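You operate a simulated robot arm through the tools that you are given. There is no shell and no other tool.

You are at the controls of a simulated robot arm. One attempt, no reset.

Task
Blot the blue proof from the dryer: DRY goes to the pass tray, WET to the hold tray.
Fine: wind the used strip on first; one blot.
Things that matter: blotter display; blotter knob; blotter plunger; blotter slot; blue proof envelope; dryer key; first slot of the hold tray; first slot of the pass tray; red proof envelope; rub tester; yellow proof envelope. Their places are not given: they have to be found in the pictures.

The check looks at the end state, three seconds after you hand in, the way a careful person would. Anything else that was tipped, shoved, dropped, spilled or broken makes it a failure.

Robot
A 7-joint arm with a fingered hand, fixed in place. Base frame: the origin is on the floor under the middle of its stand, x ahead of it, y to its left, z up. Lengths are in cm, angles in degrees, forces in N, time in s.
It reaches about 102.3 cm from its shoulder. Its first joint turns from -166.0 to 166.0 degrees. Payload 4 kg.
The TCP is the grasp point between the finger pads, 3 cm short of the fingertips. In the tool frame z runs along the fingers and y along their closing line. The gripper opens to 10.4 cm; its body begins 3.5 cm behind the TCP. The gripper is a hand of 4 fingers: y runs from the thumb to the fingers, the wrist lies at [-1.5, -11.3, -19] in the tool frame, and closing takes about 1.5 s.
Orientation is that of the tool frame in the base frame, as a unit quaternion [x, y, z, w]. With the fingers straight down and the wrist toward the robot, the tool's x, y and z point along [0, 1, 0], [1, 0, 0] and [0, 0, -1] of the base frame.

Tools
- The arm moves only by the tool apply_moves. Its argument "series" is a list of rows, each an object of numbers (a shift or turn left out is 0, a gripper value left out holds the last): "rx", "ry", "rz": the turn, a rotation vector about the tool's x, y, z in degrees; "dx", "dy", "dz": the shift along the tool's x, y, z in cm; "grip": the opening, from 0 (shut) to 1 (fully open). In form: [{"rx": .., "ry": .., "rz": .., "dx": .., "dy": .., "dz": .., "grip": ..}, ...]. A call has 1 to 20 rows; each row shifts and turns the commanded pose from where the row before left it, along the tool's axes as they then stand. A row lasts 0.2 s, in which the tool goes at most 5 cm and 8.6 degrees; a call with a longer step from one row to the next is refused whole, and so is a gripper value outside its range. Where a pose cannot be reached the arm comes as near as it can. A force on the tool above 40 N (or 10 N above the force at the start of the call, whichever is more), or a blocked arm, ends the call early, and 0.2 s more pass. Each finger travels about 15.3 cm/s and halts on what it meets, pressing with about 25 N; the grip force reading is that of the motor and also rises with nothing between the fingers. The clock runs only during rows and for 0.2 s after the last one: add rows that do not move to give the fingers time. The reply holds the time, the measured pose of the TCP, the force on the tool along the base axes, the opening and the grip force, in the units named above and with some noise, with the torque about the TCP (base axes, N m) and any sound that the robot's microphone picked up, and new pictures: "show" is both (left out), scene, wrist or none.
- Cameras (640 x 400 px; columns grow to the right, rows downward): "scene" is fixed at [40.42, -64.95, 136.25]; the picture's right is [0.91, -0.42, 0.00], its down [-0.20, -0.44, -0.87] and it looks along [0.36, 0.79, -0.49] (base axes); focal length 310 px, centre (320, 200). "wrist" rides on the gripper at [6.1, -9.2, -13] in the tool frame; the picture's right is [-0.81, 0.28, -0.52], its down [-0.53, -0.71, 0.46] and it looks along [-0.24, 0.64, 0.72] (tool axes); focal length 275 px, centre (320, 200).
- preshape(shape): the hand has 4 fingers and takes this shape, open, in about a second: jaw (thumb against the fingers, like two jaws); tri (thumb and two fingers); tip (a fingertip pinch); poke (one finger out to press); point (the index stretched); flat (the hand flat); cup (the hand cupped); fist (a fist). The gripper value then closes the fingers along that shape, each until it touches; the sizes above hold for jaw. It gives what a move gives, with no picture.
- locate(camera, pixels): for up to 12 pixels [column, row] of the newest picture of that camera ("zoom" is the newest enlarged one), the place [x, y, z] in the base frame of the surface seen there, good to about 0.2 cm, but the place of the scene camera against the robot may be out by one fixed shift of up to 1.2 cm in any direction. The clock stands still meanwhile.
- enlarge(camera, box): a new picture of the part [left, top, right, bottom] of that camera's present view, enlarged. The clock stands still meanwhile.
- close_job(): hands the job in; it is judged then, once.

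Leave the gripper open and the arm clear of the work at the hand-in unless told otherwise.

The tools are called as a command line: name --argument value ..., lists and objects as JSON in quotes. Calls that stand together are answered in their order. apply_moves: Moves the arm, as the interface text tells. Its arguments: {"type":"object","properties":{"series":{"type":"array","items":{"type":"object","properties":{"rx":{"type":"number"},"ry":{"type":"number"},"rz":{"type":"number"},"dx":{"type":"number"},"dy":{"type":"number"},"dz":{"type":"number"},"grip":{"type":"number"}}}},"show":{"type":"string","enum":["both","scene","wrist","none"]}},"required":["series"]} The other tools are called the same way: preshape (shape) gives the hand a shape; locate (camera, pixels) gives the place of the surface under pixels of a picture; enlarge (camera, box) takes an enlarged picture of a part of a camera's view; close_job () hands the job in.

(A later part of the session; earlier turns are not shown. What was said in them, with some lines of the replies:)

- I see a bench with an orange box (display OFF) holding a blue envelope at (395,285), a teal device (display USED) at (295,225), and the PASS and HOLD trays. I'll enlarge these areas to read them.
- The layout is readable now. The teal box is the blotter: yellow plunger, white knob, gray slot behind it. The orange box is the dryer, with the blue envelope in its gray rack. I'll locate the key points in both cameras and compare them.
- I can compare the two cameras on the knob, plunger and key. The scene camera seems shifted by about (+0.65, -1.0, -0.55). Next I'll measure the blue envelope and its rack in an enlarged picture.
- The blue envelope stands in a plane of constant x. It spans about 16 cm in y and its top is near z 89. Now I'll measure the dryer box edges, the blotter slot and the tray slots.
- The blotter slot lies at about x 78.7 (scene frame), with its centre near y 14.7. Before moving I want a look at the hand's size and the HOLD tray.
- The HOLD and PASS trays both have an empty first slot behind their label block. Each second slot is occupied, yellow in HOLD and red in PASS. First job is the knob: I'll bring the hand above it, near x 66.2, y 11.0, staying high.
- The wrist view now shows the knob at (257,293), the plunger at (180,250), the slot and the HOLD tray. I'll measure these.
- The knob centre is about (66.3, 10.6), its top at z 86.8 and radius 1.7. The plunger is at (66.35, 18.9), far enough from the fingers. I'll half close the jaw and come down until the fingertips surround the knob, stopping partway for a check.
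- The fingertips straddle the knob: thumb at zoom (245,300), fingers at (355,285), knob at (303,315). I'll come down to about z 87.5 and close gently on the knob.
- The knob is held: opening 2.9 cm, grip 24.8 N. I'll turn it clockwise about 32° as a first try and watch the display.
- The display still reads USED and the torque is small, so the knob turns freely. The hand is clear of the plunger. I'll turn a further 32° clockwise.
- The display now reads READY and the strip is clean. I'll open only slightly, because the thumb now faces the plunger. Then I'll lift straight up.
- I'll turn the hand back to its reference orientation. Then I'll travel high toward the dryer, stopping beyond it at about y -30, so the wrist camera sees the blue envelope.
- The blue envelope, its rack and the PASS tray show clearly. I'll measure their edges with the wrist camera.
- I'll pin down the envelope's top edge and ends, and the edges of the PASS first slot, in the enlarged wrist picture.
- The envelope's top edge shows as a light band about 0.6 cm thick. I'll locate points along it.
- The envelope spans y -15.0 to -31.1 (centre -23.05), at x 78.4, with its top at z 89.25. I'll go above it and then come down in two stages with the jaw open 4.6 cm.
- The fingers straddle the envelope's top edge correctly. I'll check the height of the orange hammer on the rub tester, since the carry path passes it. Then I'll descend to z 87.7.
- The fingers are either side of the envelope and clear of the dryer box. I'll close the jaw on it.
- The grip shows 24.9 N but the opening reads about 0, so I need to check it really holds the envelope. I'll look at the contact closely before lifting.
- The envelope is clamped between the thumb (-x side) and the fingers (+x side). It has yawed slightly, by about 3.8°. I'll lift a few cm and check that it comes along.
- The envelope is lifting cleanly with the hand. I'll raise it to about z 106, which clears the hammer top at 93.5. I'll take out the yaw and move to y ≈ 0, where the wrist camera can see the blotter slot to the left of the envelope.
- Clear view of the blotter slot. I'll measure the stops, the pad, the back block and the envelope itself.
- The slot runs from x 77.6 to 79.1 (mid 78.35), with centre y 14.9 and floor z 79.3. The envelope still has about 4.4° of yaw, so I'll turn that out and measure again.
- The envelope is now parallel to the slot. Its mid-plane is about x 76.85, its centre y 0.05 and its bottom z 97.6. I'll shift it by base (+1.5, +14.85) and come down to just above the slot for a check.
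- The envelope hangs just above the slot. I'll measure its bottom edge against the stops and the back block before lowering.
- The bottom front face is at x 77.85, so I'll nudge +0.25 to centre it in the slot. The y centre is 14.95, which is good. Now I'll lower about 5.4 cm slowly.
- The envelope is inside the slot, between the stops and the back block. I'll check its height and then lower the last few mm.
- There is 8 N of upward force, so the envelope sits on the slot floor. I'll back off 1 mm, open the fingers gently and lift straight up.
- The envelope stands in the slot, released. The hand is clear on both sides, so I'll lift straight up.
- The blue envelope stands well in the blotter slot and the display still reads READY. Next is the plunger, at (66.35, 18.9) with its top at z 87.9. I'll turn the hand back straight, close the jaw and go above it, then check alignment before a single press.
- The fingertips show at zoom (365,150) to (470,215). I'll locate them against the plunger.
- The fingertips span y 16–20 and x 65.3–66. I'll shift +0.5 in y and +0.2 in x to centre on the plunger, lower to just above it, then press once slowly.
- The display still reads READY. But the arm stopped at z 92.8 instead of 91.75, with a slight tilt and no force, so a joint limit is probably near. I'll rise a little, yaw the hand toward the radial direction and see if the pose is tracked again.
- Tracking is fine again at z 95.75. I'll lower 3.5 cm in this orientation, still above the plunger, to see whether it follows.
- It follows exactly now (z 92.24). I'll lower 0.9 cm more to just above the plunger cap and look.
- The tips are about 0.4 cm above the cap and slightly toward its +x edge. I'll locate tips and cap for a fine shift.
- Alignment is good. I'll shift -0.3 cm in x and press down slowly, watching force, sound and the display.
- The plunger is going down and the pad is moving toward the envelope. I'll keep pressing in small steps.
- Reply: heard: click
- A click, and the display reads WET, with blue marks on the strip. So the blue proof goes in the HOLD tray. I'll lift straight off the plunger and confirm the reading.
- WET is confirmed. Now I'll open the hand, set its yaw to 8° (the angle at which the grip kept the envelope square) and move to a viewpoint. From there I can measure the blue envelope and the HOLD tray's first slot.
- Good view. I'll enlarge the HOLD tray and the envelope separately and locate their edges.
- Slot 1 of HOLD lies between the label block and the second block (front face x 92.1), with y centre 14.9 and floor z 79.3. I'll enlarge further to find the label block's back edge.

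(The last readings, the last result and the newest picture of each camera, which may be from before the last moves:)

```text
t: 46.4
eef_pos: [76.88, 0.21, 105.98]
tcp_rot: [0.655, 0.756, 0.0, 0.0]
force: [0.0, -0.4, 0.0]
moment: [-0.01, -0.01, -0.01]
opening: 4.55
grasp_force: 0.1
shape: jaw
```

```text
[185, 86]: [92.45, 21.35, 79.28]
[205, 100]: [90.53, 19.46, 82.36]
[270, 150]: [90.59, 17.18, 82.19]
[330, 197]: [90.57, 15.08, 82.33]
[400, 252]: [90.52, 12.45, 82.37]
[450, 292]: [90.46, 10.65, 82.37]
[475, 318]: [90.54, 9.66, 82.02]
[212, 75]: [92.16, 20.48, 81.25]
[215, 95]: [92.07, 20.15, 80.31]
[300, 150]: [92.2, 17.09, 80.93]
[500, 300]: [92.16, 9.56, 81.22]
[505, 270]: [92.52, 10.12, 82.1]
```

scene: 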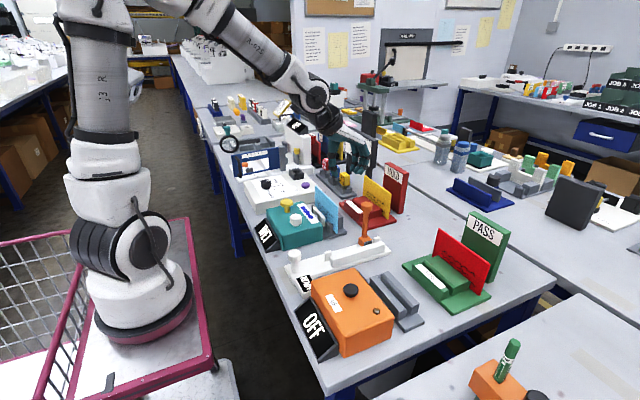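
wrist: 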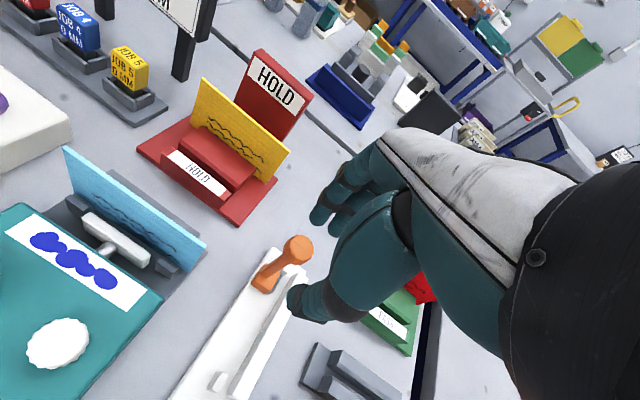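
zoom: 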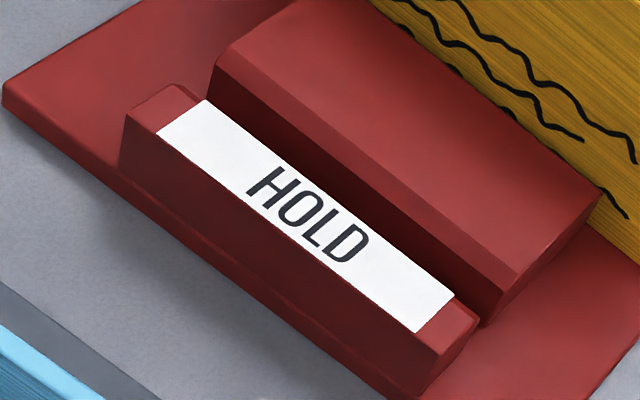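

The HOLD first slot is x 90.6–92.1 (mid 91.35) and y centre 14.9. The blue envelope in the blotter sits at x ≈ 78.6 with y centre ≈ 14.8. I'll return above it and come down to just over its top.

apply_moves --series '[{"dx": 3.55, "dy": 0.955}, {"dx": 3.55, "dy": 0.955}, {"dx": 3.55, "dy": 0.955}, {"dx": 3.55, "dy": 0.955}, {}, {"dz": 3}, {"dz": 3}, {"dz": 3}, {"dz": 2.5}, {}, {}]' --show "both"

enlarge --camera "scene" --box '[260, 150, 380, 250]'

enlarge --camera "wrist" --box '[120, 140, 440, 360]'

```text
t: 48.8
eef_pos: [78.74, 14.97, 94.37]
tcp_rot: [0.655, 0.755, 0.0, 0.0]
force: [-0.5, -0.1, -0.7]
moment: [0.0, 0.02, 0.0]
opening: 4.51
grasp_force: 0.1
shape: jaw
```

scene: 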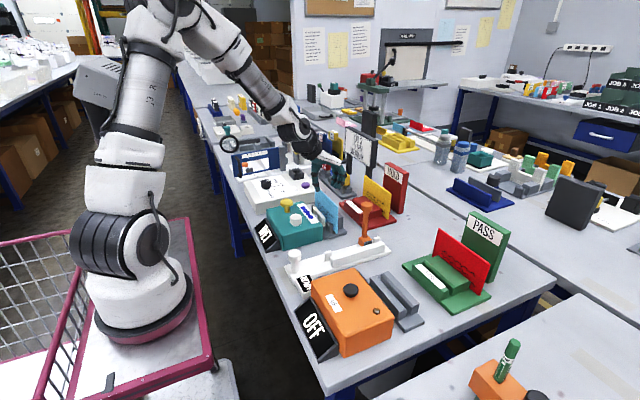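
wrist: 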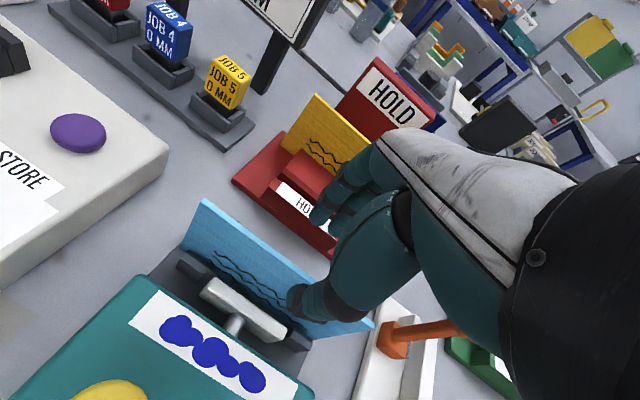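

```text
4.00 times, centred on (320, 200) of scene
```

zoom: 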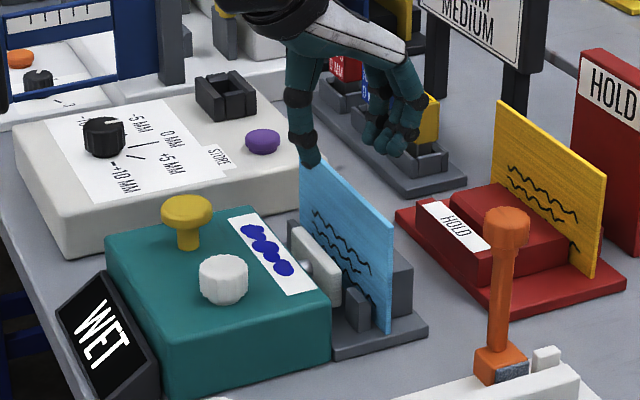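

```text
1.82 times, centred on (280, 250) of wrist
```

zoom: 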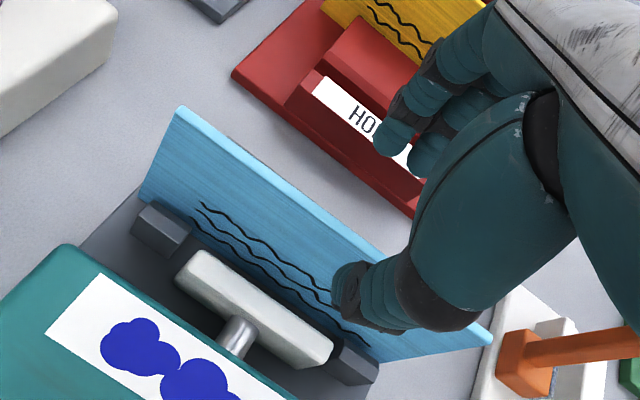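

The thumb is in front of the envelope and the fingers are behind it. I'll check the top edge once more and descend to z 87.5.

locate --camera "zoom" --pixels '[[183, 112], [260, 162], [320, 205], [480, 325], [345, 300], [395, 145]]'

apply_moves --series '[{"dz": 2}, {"dz": 2}, {"dz": 1.5}, {"dz": 1.3}, {}, {}]' --show "both"

enlarge --camera "wrist" --box '[120, 120, 440, 340]'

```text
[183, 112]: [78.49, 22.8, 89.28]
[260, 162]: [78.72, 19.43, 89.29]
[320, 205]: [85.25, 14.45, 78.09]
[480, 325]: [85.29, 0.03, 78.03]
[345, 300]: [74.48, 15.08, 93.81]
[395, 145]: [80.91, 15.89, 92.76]
```

```text
t: 50.2
eef_pos: [78.65, 14.96, 87.72]
tcp_rot: [0.654, 0.756, 0.001, 0.0]
force: [0.0, 0.5, 0.2]
moment: [0.03, -0.01, 0.01]
opening: 4.55
grasp_force: 0.1
shape: jaw
```

scene: 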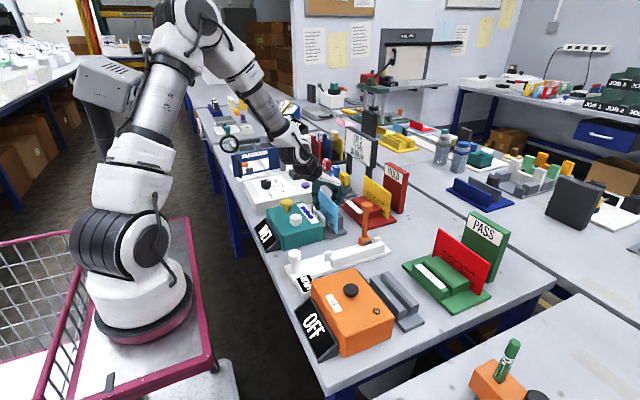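
wrist: 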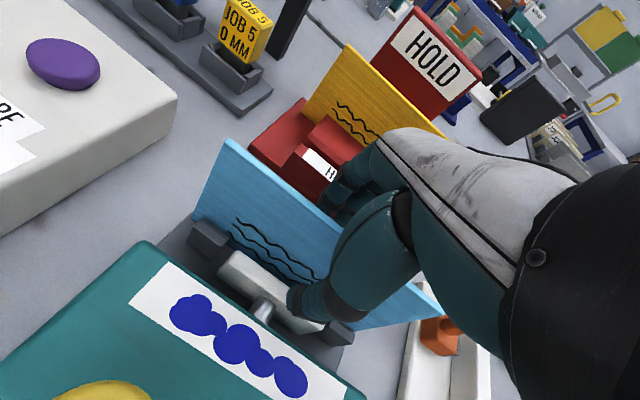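

```text
1.82 times, centred on (280, 230) of wrist
```

zoom: 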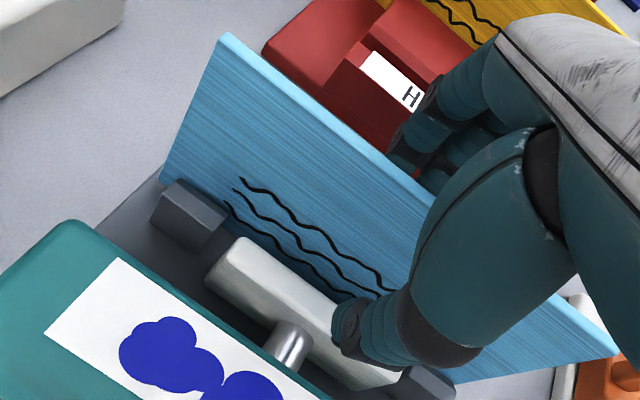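

The hand straddles the envelope. I'll close the jaw, then lift 2 cm and check.

apply_moves --series '[{"grip": 0.35}, {"grip": 0.25}, {"grip": 0.15}, {"grip": 0.08}, {"grip": 0.0}, {}, {}, {}]' --show "wrist"

enlarge --camera "wrist" --box '[120, 120, 440, 340]'

```text
t: 52.0
eef_pos: [78.63, 14.89, 87.76]
tcp_rot: [0.654, 0.756, 0.0, 0.0]
force: [0.2, 0.9, 0.7]
moment: [-0.01, -0.02, 0.05]
opening: 0.0
grasp_force: 24.8
shape: jaw
```

wrist: 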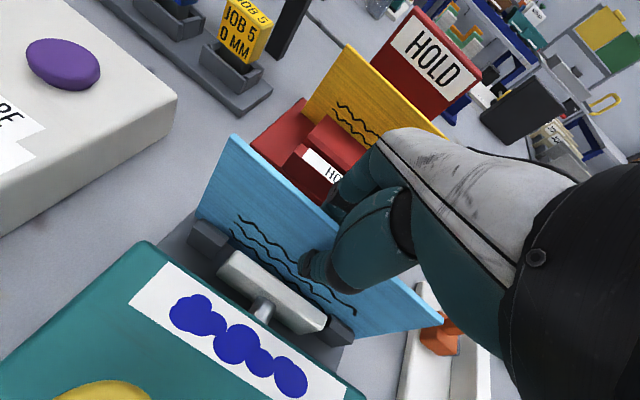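

```text
1.82 times, centred on (280, 230) of wrist
```

zoom: 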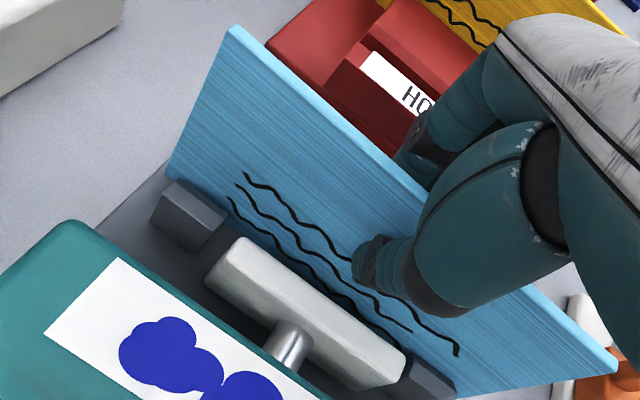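

The envelope is gripped. I'll lift to about z 100 and check how it hangs.

apply_moves --series '[{"dz": -1}, {"dz": -1.5}, {"dz": -2}, {"dz": -2.5}, {"dz": -2.5}, {"dz": -2.8}, {}, {}]' --show "both"

locate --camera "wrist" --pixels '[[229, 140], [228, 150], [198, 212], [260, 165], [300, 195], [437, 305], [430, 312], [360, 330], [200, 222], [240, 200], [340, 320], [250, 260]]'

enlarge --camera "scene" --box '[260, 130, 400, 250]'

```text
t: 53.8
eef_pos: [78.73, 14.82, 99.9]
tcp_rot: [0.655, 0.756, -0.001, 0.001]
force: [0.1, 0.1, -0.1]
moment: [0.02, 0.02, 0.01]
opening: 0.01
grasp_force: 25.2
shape: jaw
```

scene: 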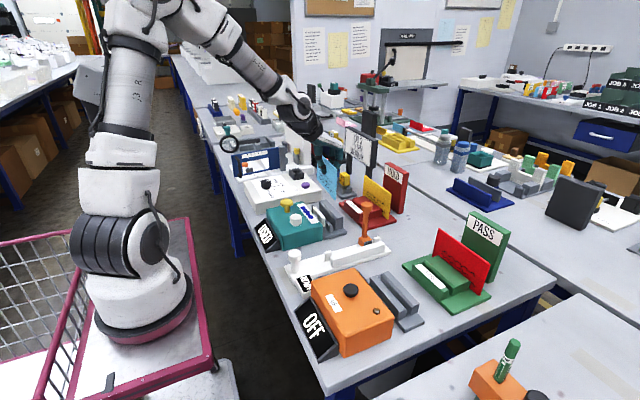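
wrist: 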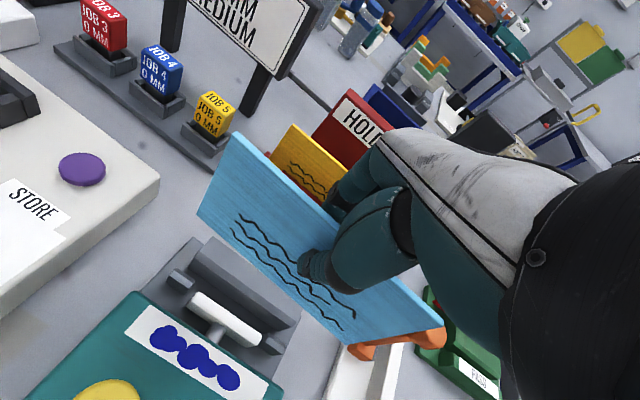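

```text
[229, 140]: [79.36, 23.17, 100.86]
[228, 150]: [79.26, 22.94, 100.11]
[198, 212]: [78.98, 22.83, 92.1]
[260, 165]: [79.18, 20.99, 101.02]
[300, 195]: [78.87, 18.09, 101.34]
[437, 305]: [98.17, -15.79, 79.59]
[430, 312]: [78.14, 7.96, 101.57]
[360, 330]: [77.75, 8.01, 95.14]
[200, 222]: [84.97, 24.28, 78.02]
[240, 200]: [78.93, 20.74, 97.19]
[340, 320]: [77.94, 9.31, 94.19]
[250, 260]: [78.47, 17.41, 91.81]
```

```text
3.33 times, centred on (330, 190) of scene
```

zoom: 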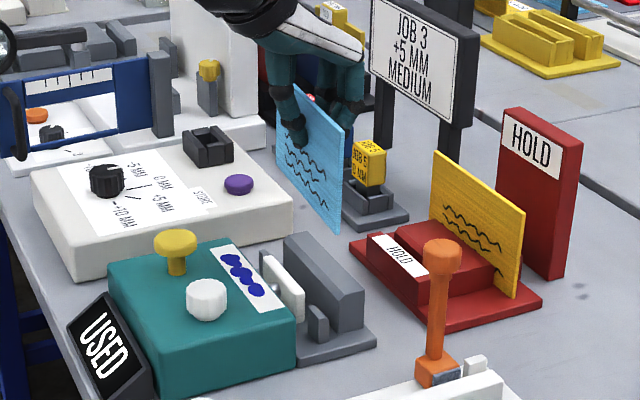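

The display went back to USED when the envelope was removed, as expected. The held envelope is yawed about 4.2°, and its right end is about 0.7 cm higher. I'll correct both and measure again.

apply_moves --series '[{"rz": -4.2}, {"rx": -0.54, "ry": 2.44}, {}, {}]' --show "both"

enlarge --camera "wrist" --box '[170, 120, 450, 350]'

```text
t: 54.8
eef_pos: [78.72, 14.75, 100.08]
tcp_rot: [0.626, 0.779, 0.017, -0.014]
force: [-0.5, -0.1, 0.2]
moment: [0.02, 0.01, 0.03]
opening: 0.0
grasp_force: 25.1
shape: jaw
```

scene: 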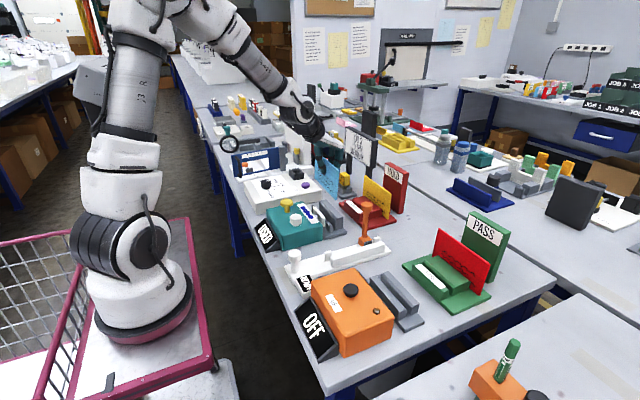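
wrist: 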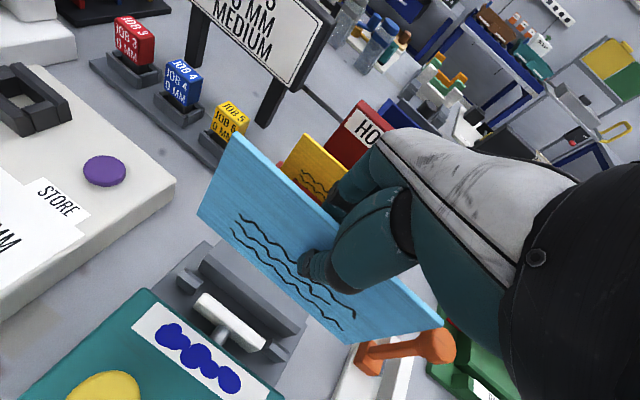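

```text
1.74 times, centred on (310, 235) of wrist
```

zoom: 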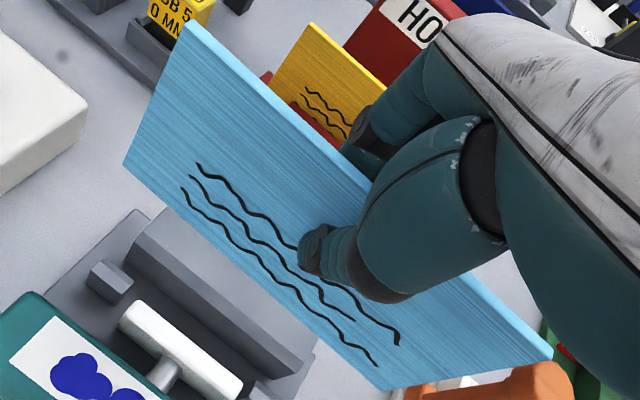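

locate --camera "zoom" --pixels '[[191, 28], [187, 38], [260, 90], [325, 145], [545, 348], [538, 356], [130, 160], [135, 167], [250, 275], [370, 380], [385, 382], [330, 200]]'

```text
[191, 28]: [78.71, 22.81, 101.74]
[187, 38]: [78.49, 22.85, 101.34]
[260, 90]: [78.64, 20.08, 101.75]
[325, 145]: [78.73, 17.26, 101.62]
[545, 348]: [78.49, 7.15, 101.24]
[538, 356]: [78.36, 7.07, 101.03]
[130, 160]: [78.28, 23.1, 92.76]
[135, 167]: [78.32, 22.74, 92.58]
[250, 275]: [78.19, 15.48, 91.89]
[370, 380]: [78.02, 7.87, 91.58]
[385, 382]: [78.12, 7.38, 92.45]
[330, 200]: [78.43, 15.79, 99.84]
```

The roll was over-corrected: the left top is now 0.5 cm higher. I'll undo most of that and trim the yaw by 0.7°.

apply_moves --series '[{"rx": 0.38, "ry": -1.7}, {"rz": -0.7}, {}, {}]' --show "wrist"

enlarge --camera "wrist" --box '[170, 120, 450, 350]'

locate --camera "zoom" --pixels '[[191, 28], [187, 38], [260, 90], [325, 145], [545, 348], [538, 356], [128, 162], [132, 168], [250, 280], [374, 385], [382, 382], [330, 200]]'

```text
t: 55.8
eef_pos: [78.76, 14.82, 100.02]
tcp_rot: [0.622, 0.783, 0.004, -0.003]
force: [-0.4, -0.7, 0.6]
moment: [0.01, -0.01, -0.01]
opening: 0.02
grasp_force: 25.1
shape: jaw
```

wrist: 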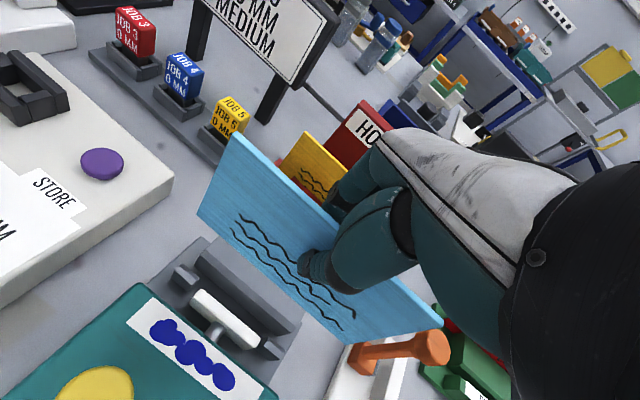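

```text
1.74 times, centred on (310, 235) of wrist
```

zoom: 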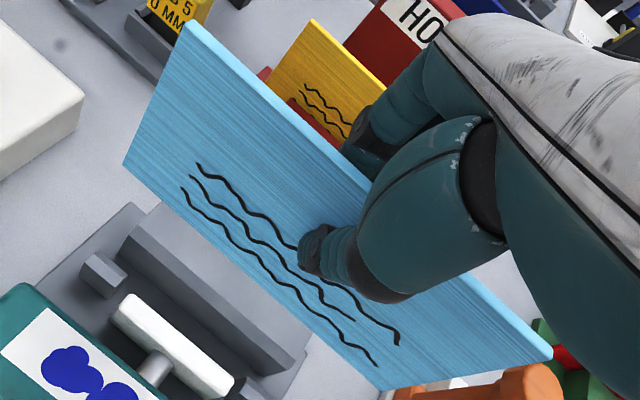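

```text
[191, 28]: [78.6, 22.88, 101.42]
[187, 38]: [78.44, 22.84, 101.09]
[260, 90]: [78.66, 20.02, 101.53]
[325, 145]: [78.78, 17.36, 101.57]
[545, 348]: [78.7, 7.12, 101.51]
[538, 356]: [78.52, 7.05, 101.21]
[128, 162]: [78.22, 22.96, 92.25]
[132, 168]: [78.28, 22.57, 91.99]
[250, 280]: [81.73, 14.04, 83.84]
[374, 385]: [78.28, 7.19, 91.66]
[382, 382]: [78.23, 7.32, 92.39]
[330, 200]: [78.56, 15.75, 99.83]
```

The envelope is level and parallel to the slot: centre y 14.97, bottom mid x 78.5, bottom z 91.5. I'll move +12.8 cm in x to stand over the HOLD first slot, then lower partway and check.

apply_moves --series '[{"dx": -0.49, "dy": 2.08}, {"dx": -0.735, "dy": 3.115}, {"dx": -0.735, "dy": 3.115}, {"dx": -0.735, "dy": 3.115}, {"dx": -0.245, "dy": 1.035}, {}, {"dz": 1.5}, {"dz": 2}, {"dz": 2}, {"dz": 1.5}, {}, {}]' --show "both"

enlarge --camera "wrist" --box '[170, 120, 450, 350]'

enlarge --camera "scene" --box '[310, 130, 430, 250]'

```text
t: 58.4
eef_pos: [91.49, 14.78, 92.87]
tcp_rot: [0.622, 0.783, 0.006, -0.004]
force: [-0.4, 0.7, -1.0]
moment: [0.02, -0.01, 0.02]
opening: 0.0
grasp_force: 24.4
shape: jaw
```

scene: 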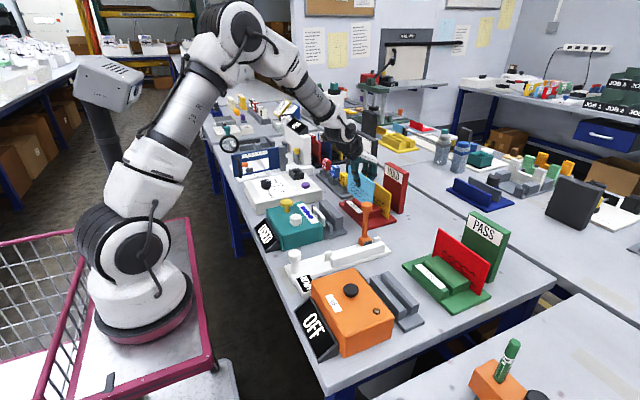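
wrist: 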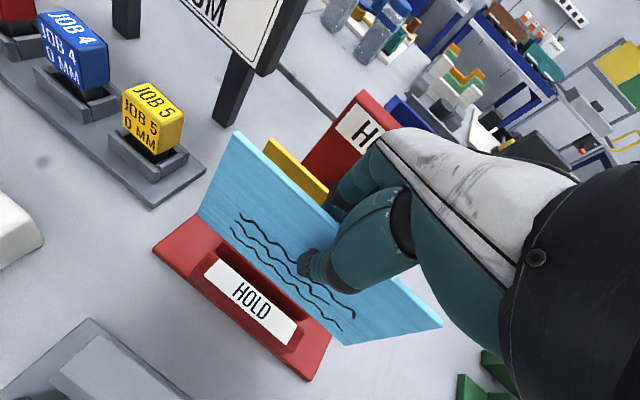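

```text
1.74 times, centred on (310, 235) of wrist
```

zoom: 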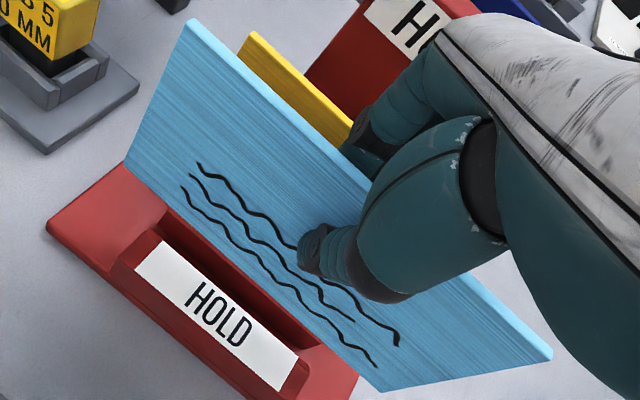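

```text
3.33 times, centred on (370, 190) of scene
```

zoom: 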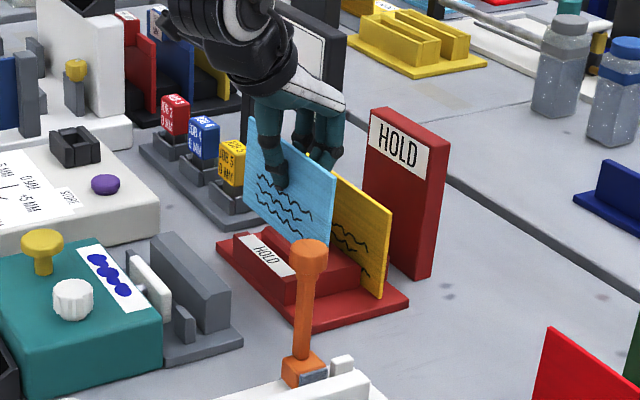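

The envelope hangs above the first slot. I'll measure its bottom edge against the slot in the wrist picture.

enlarge --camera "wrist" --box '[170, 120, 450, 350]'

locate --camera "zoom" --pixels '[[128, 160], [132, 166], [372, 382], [380, 380], [250, 270], [187, 38], [538, 356], [155, 245], [300, 375], [165, 235], [290, 340], [260, 45]]'

```text
1.74 times, centred on (310, 235) of wrist
```

zoom: 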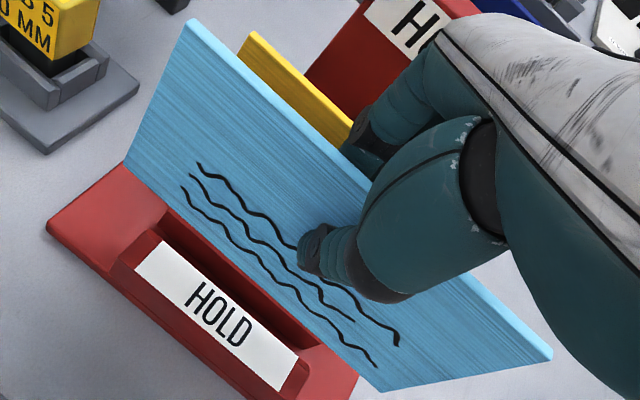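

```text
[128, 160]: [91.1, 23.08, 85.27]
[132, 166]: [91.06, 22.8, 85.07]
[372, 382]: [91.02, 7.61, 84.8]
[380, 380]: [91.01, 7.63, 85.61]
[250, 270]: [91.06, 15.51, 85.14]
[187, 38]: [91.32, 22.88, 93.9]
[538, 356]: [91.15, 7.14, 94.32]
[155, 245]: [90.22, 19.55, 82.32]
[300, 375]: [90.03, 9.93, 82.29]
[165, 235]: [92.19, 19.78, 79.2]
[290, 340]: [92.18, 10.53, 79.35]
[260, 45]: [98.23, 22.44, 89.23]
```

The bottom mid-plane is at x 91.3 against slot mid 91.35, and centre y is 15.0. I'll lower 4.8 cm slowly.

apply_moves --series '[{"dz": 1}, {"dz": 1}, {"dz": 1}, {"dz": 1}, {"dz": 0.8}, {}, {}]' --show "both"

enlarge --camera "scene" --box '[310, 150, 430, 250]'

enlarge --camera "wrist" --box '[170, 120, 450, 350]'

locate --camera "zoom" --pixels '[[191, 26], [260, 88], [545, 348], [135, 160], [380, 380], [250, 245]]'

```text
t: 60.0
eef_pos: [91.72, 15.01, 88.16]
tcp_rot: [0.622, 0.783, 0.005, -0.003]
force: [0.1, 1.0, -0.4]
moment: [-0.06, 0.02, -0.02]
opening: 0.0
grasp_force: 24.6
shape: jaw
```

scene: 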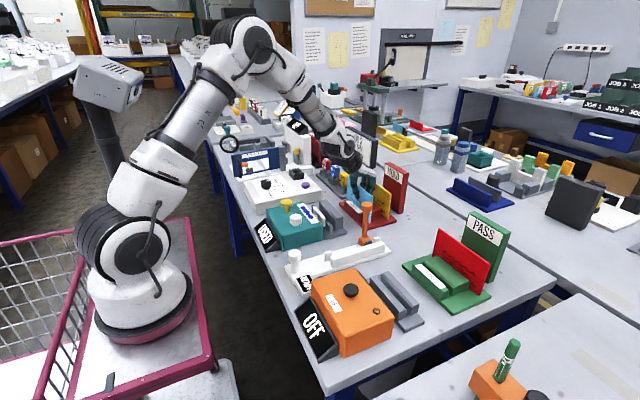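
wrist: 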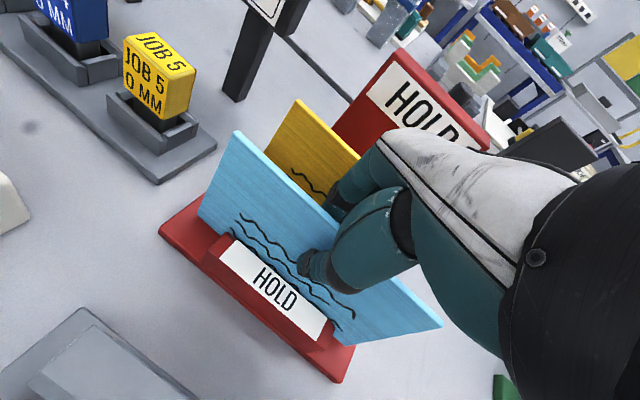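

```text
4.00 times, centred on (370, 200) of scene
```

zoom: 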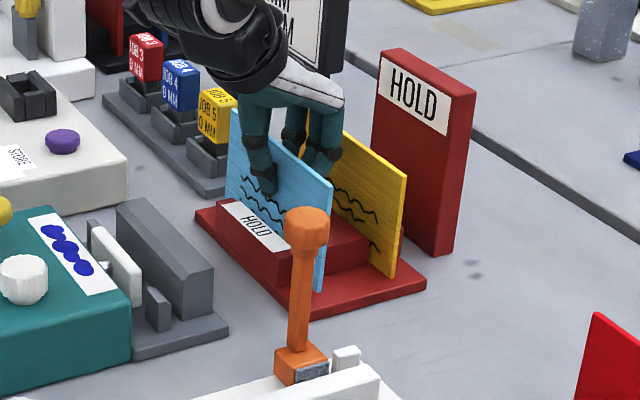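

```text
1.74 times, centred on (310, 235) of wrist
```

zoom: 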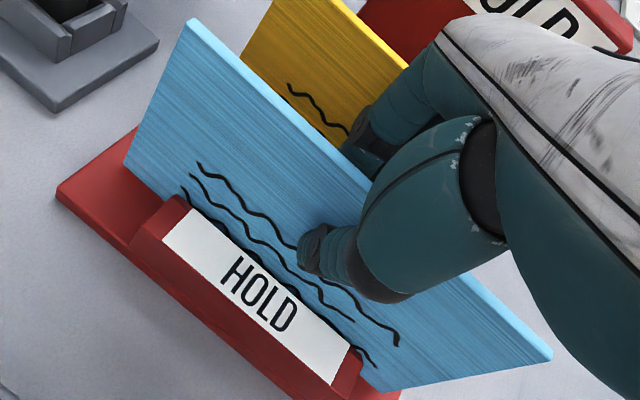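

```text
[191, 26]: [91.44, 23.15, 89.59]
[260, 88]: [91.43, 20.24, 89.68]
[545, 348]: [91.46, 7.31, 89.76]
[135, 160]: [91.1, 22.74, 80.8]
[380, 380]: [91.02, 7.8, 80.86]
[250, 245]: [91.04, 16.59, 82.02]
```

The envelope is in the slot with its top at 89.65; seated should be about 89.27. I'll lower 0.4 cm more in small steps.

apply_moves --series '[{"dz": 0.15}, {"dz": 0.15}, {"dz": 0.1}, {}, {}]' --show "none"

```text
t: 61.2
eef_pos: [91.66, 14.97, 87.73]
tcp_rot: [0.622, 0.783, 0.005, -0.005]
force: [0.2, -0.8, 0.8]
moment: [0.01, -0.01, 0.0]
opening: 0.0
grasp_force: 24.5
shape: jaw
```

No contact yet, so a little further, 0.1 cm per row.

apply_moves --series '[{"dz": 0.1}, {"dz": 0.1}, {}]' --show "wrist"

```text
t: 62.0
eef_pos: [91.63, 14.91, 87.62]
tcp_rot: [0.622, 0.783, 0.005, -0.004]
force: [0.1, 0.4, 6.8]
moment: [0.0, 0.02, 0.02]
opening: 0.01
grasp_force: 25.0
shape: jaw
```

wrist: 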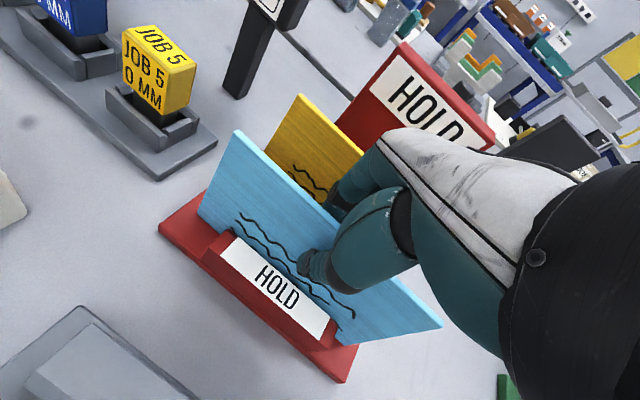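

6.8 N upward, so it is seated on the slot floor. I'll open gently to about 3.3 cm, keeping the fingers clear of the yellow envelope behind.

apply_moves --series '[{"dz": -0.1, "grip": 0.08}, {"grip": 0.16}, {"grip": 0.24}, {"grip": 0.32}, {}, {}]' --show "both"

enlarge --camera "scene" --box '[310, 150, 430, 250]'

enlarge --camera "wrist" --box '[170, 80, 450, 350]'

```text
t: 63.4
eef_pos: [91.74, 14.91, 87.74]
tcp_rot: [0.622, 0.783, 0.005, -0.004]
force: [0.6, 0.4, -0.4]
moment: [0.0, -0.01, 0.03]
opening: 3.28
grasp_force: 0.2
shape: jaw
```

scene: 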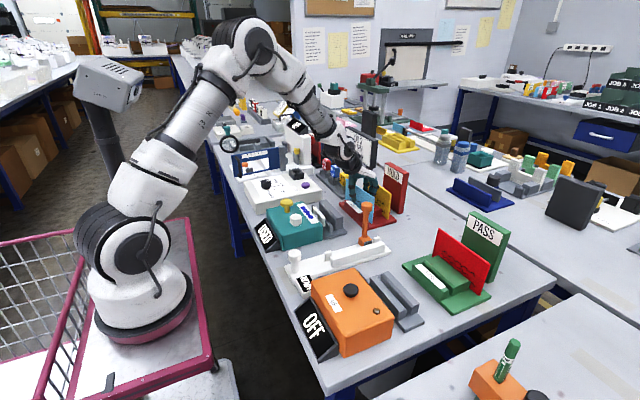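
wrist: 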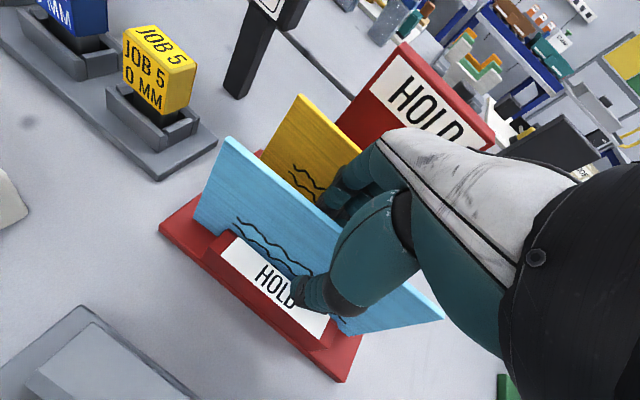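

```text
4.00 times, centred on (370, 200) of scene
```

zoom: 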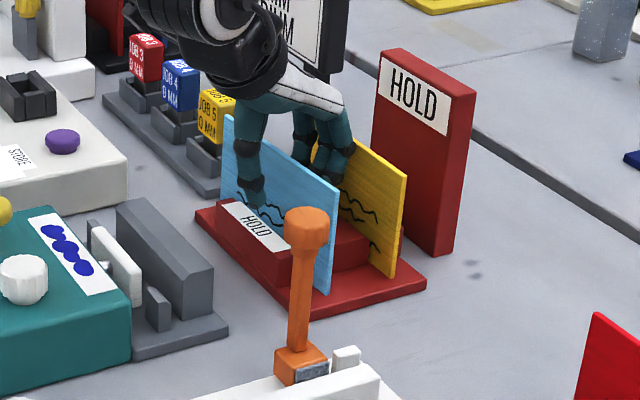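

```text
1.48 times, centred on (310, 215) of wrist
```

zoom: 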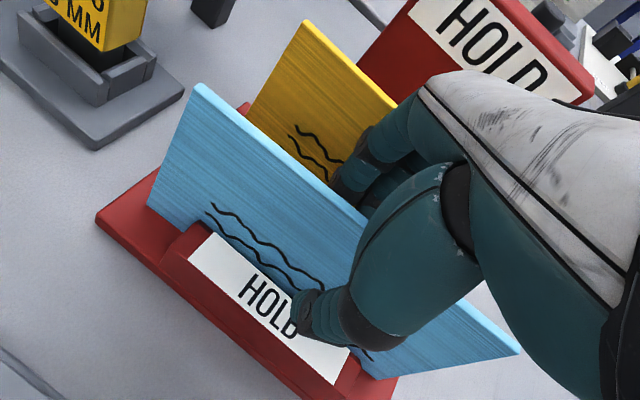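

The envelope moved slightly toward the thumb. I'll check its tilt before lifting.

locate --camera "zoom" --pixels '[[198, 90], [194, 98], [260, 140], [513, 348], [150, 205], [250, 235], [400, 360], [310, 295], [345, 170]]'

```text
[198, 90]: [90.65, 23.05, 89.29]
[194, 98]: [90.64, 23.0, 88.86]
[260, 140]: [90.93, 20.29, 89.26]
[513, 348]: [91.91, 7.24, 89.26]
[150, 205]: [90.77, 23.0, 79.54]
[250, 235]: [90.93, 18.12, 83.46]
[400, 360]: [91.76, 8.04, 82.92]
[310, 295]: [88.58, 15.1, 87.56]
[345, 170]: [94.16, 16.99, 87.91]
```

The envelope is upright and fully seated (top z 89.27, same as the yellow one). It has a few degrees of yaw within the slot clearance. The thumb and fingers are clear of it, so I'll lift straight up.

apply_moves --series '[{"dz": -0.7}, {"dz": -1}, {"dz": -2}, {"dz": -3}, {"dz": -4}, {"dz": -4}, {}, {}]' --show "both"

enlarge --camera "scene" --box '[310, 150, 430, 250]'

enlarge --camera "wrist" --box '[130, 100, 400, 350]'

```text
t: 65.2
eef_pos: [91.5, 14.83, 102.36]
tcp_rot: [0.622, 0.783, 0.005, -0.004]
force: [0.3, 0.1, -0.6]
moment: [0.0, -0.02, 0.03]
opening: 3.29
grasp_force: 0.1
shape: jaw
```

scene: 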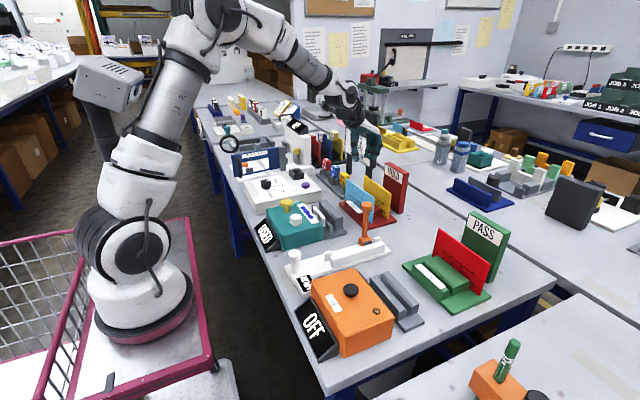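
wrist: 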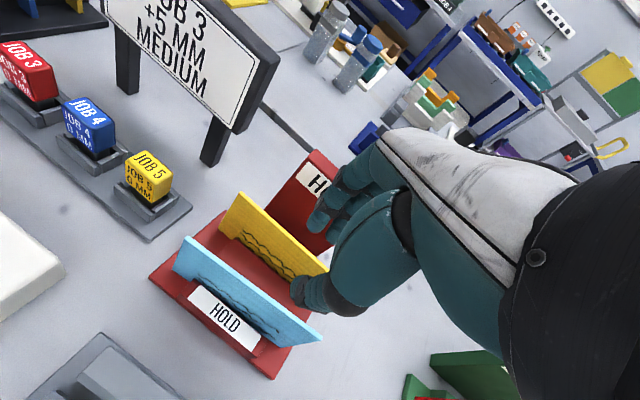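

```text
4.00 times, centred on (370, 200) of scene
```

zoom: 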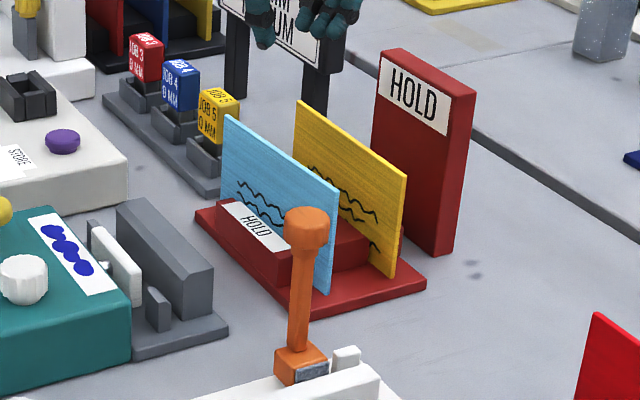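

```text
1.60 times, centred on (265, 225) of wrist
```

zoom: 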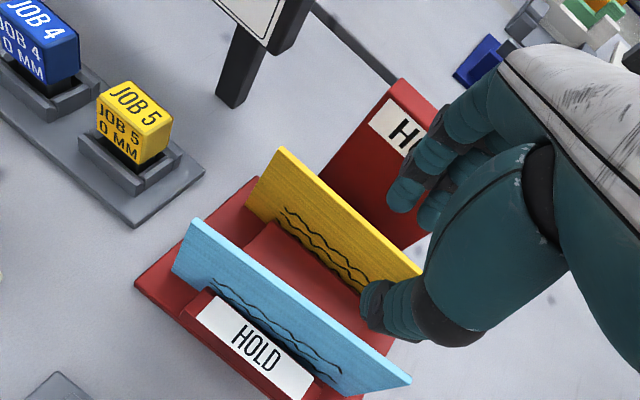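

The blue envelope stands in the first slot of the HOLD tray, with the yellow one undisturbed behind it. I'll raise the hand, straighten it, retreat to near the start pose and open the gripper fully.

apply_moves --series '[{"dz": -4}, {"dz": -4}, {"dz": -4}, {"rz": 6.4}, {"rz": 6.4}, {"dy": -4.5}, {"dy": -4.5}, {"dy": -4.5}, {"dy": -4.5}, {"dy": -4.5}, {"dy": -4.5}, {"dy": -4.5}, {"dy": -3, "grip": 0.6}, {"grip": 1.0}, {}, {}, {}]' --show "both"

enlarge --camera "scene" --box '[230, 150, 430, 300]'

enlarge --camera "scene" --box '[270, 210, 510, 370]'

```text
t: 68.8
eef_pos: [57.04, 14.31, 114.22]
tcp_rot: [0.705, 0.709, 0.006, -0.005]
force: [-1.0, 0.8, -0.3]
moment: [-0.03, 0.01, 0.0]
opening: 10.39
grasp_force: 0.0
shape: jaw
```

scene: 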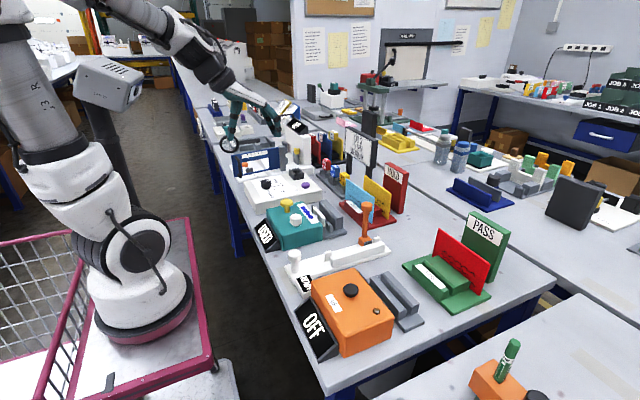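
wrist: 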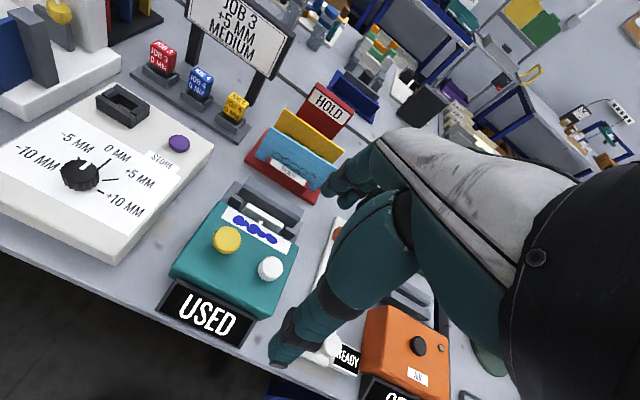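

```text
2.67 times, centred on (330, 225) of scene
```

zoom: 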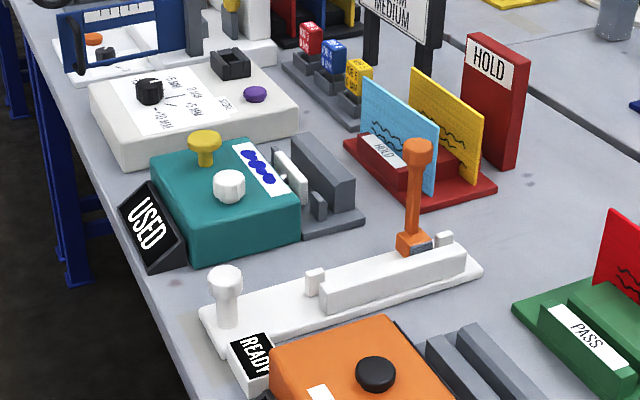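

```text
2.50 times, centred on (390, 290) of scene
```

zoom: 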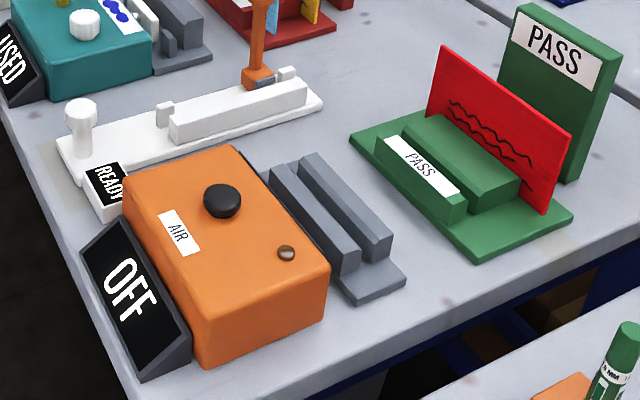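

The blue proof stands in the HOLD tray's first slot. The red and yellow proofs, the rub tester (READY) and the dryer (OFF) look untouched. There was a single blot, made after winding, and it read WET. The hand is open and clear, so I'm handing in.

close_job

```text
The job is handed in.
```

The blue proof blotted WET, so I put it in the first slot of the HOLD tray and handed the job in. I don't have the judge's result.

- **Strip:** I wound it on first by turning the knob clockwise, and the display went from USED to READY.
- **Blot:** I pressed the plunger once. It clicked, and the display read WET.
- **Placement:** The blue proof stands upright on the floor of its slot. It is turned about 4° within the slot's clearance, and I left it that way rather than risk nudging it.
- **Everything else:** In the last pictures the red and yellow proofs, the rub tester (READY) and the dryer (OFF) look undisturbed. The blotter display went back to USED after I lifted the proof out.

The arm is back near its starting pose with the gripper fully open.
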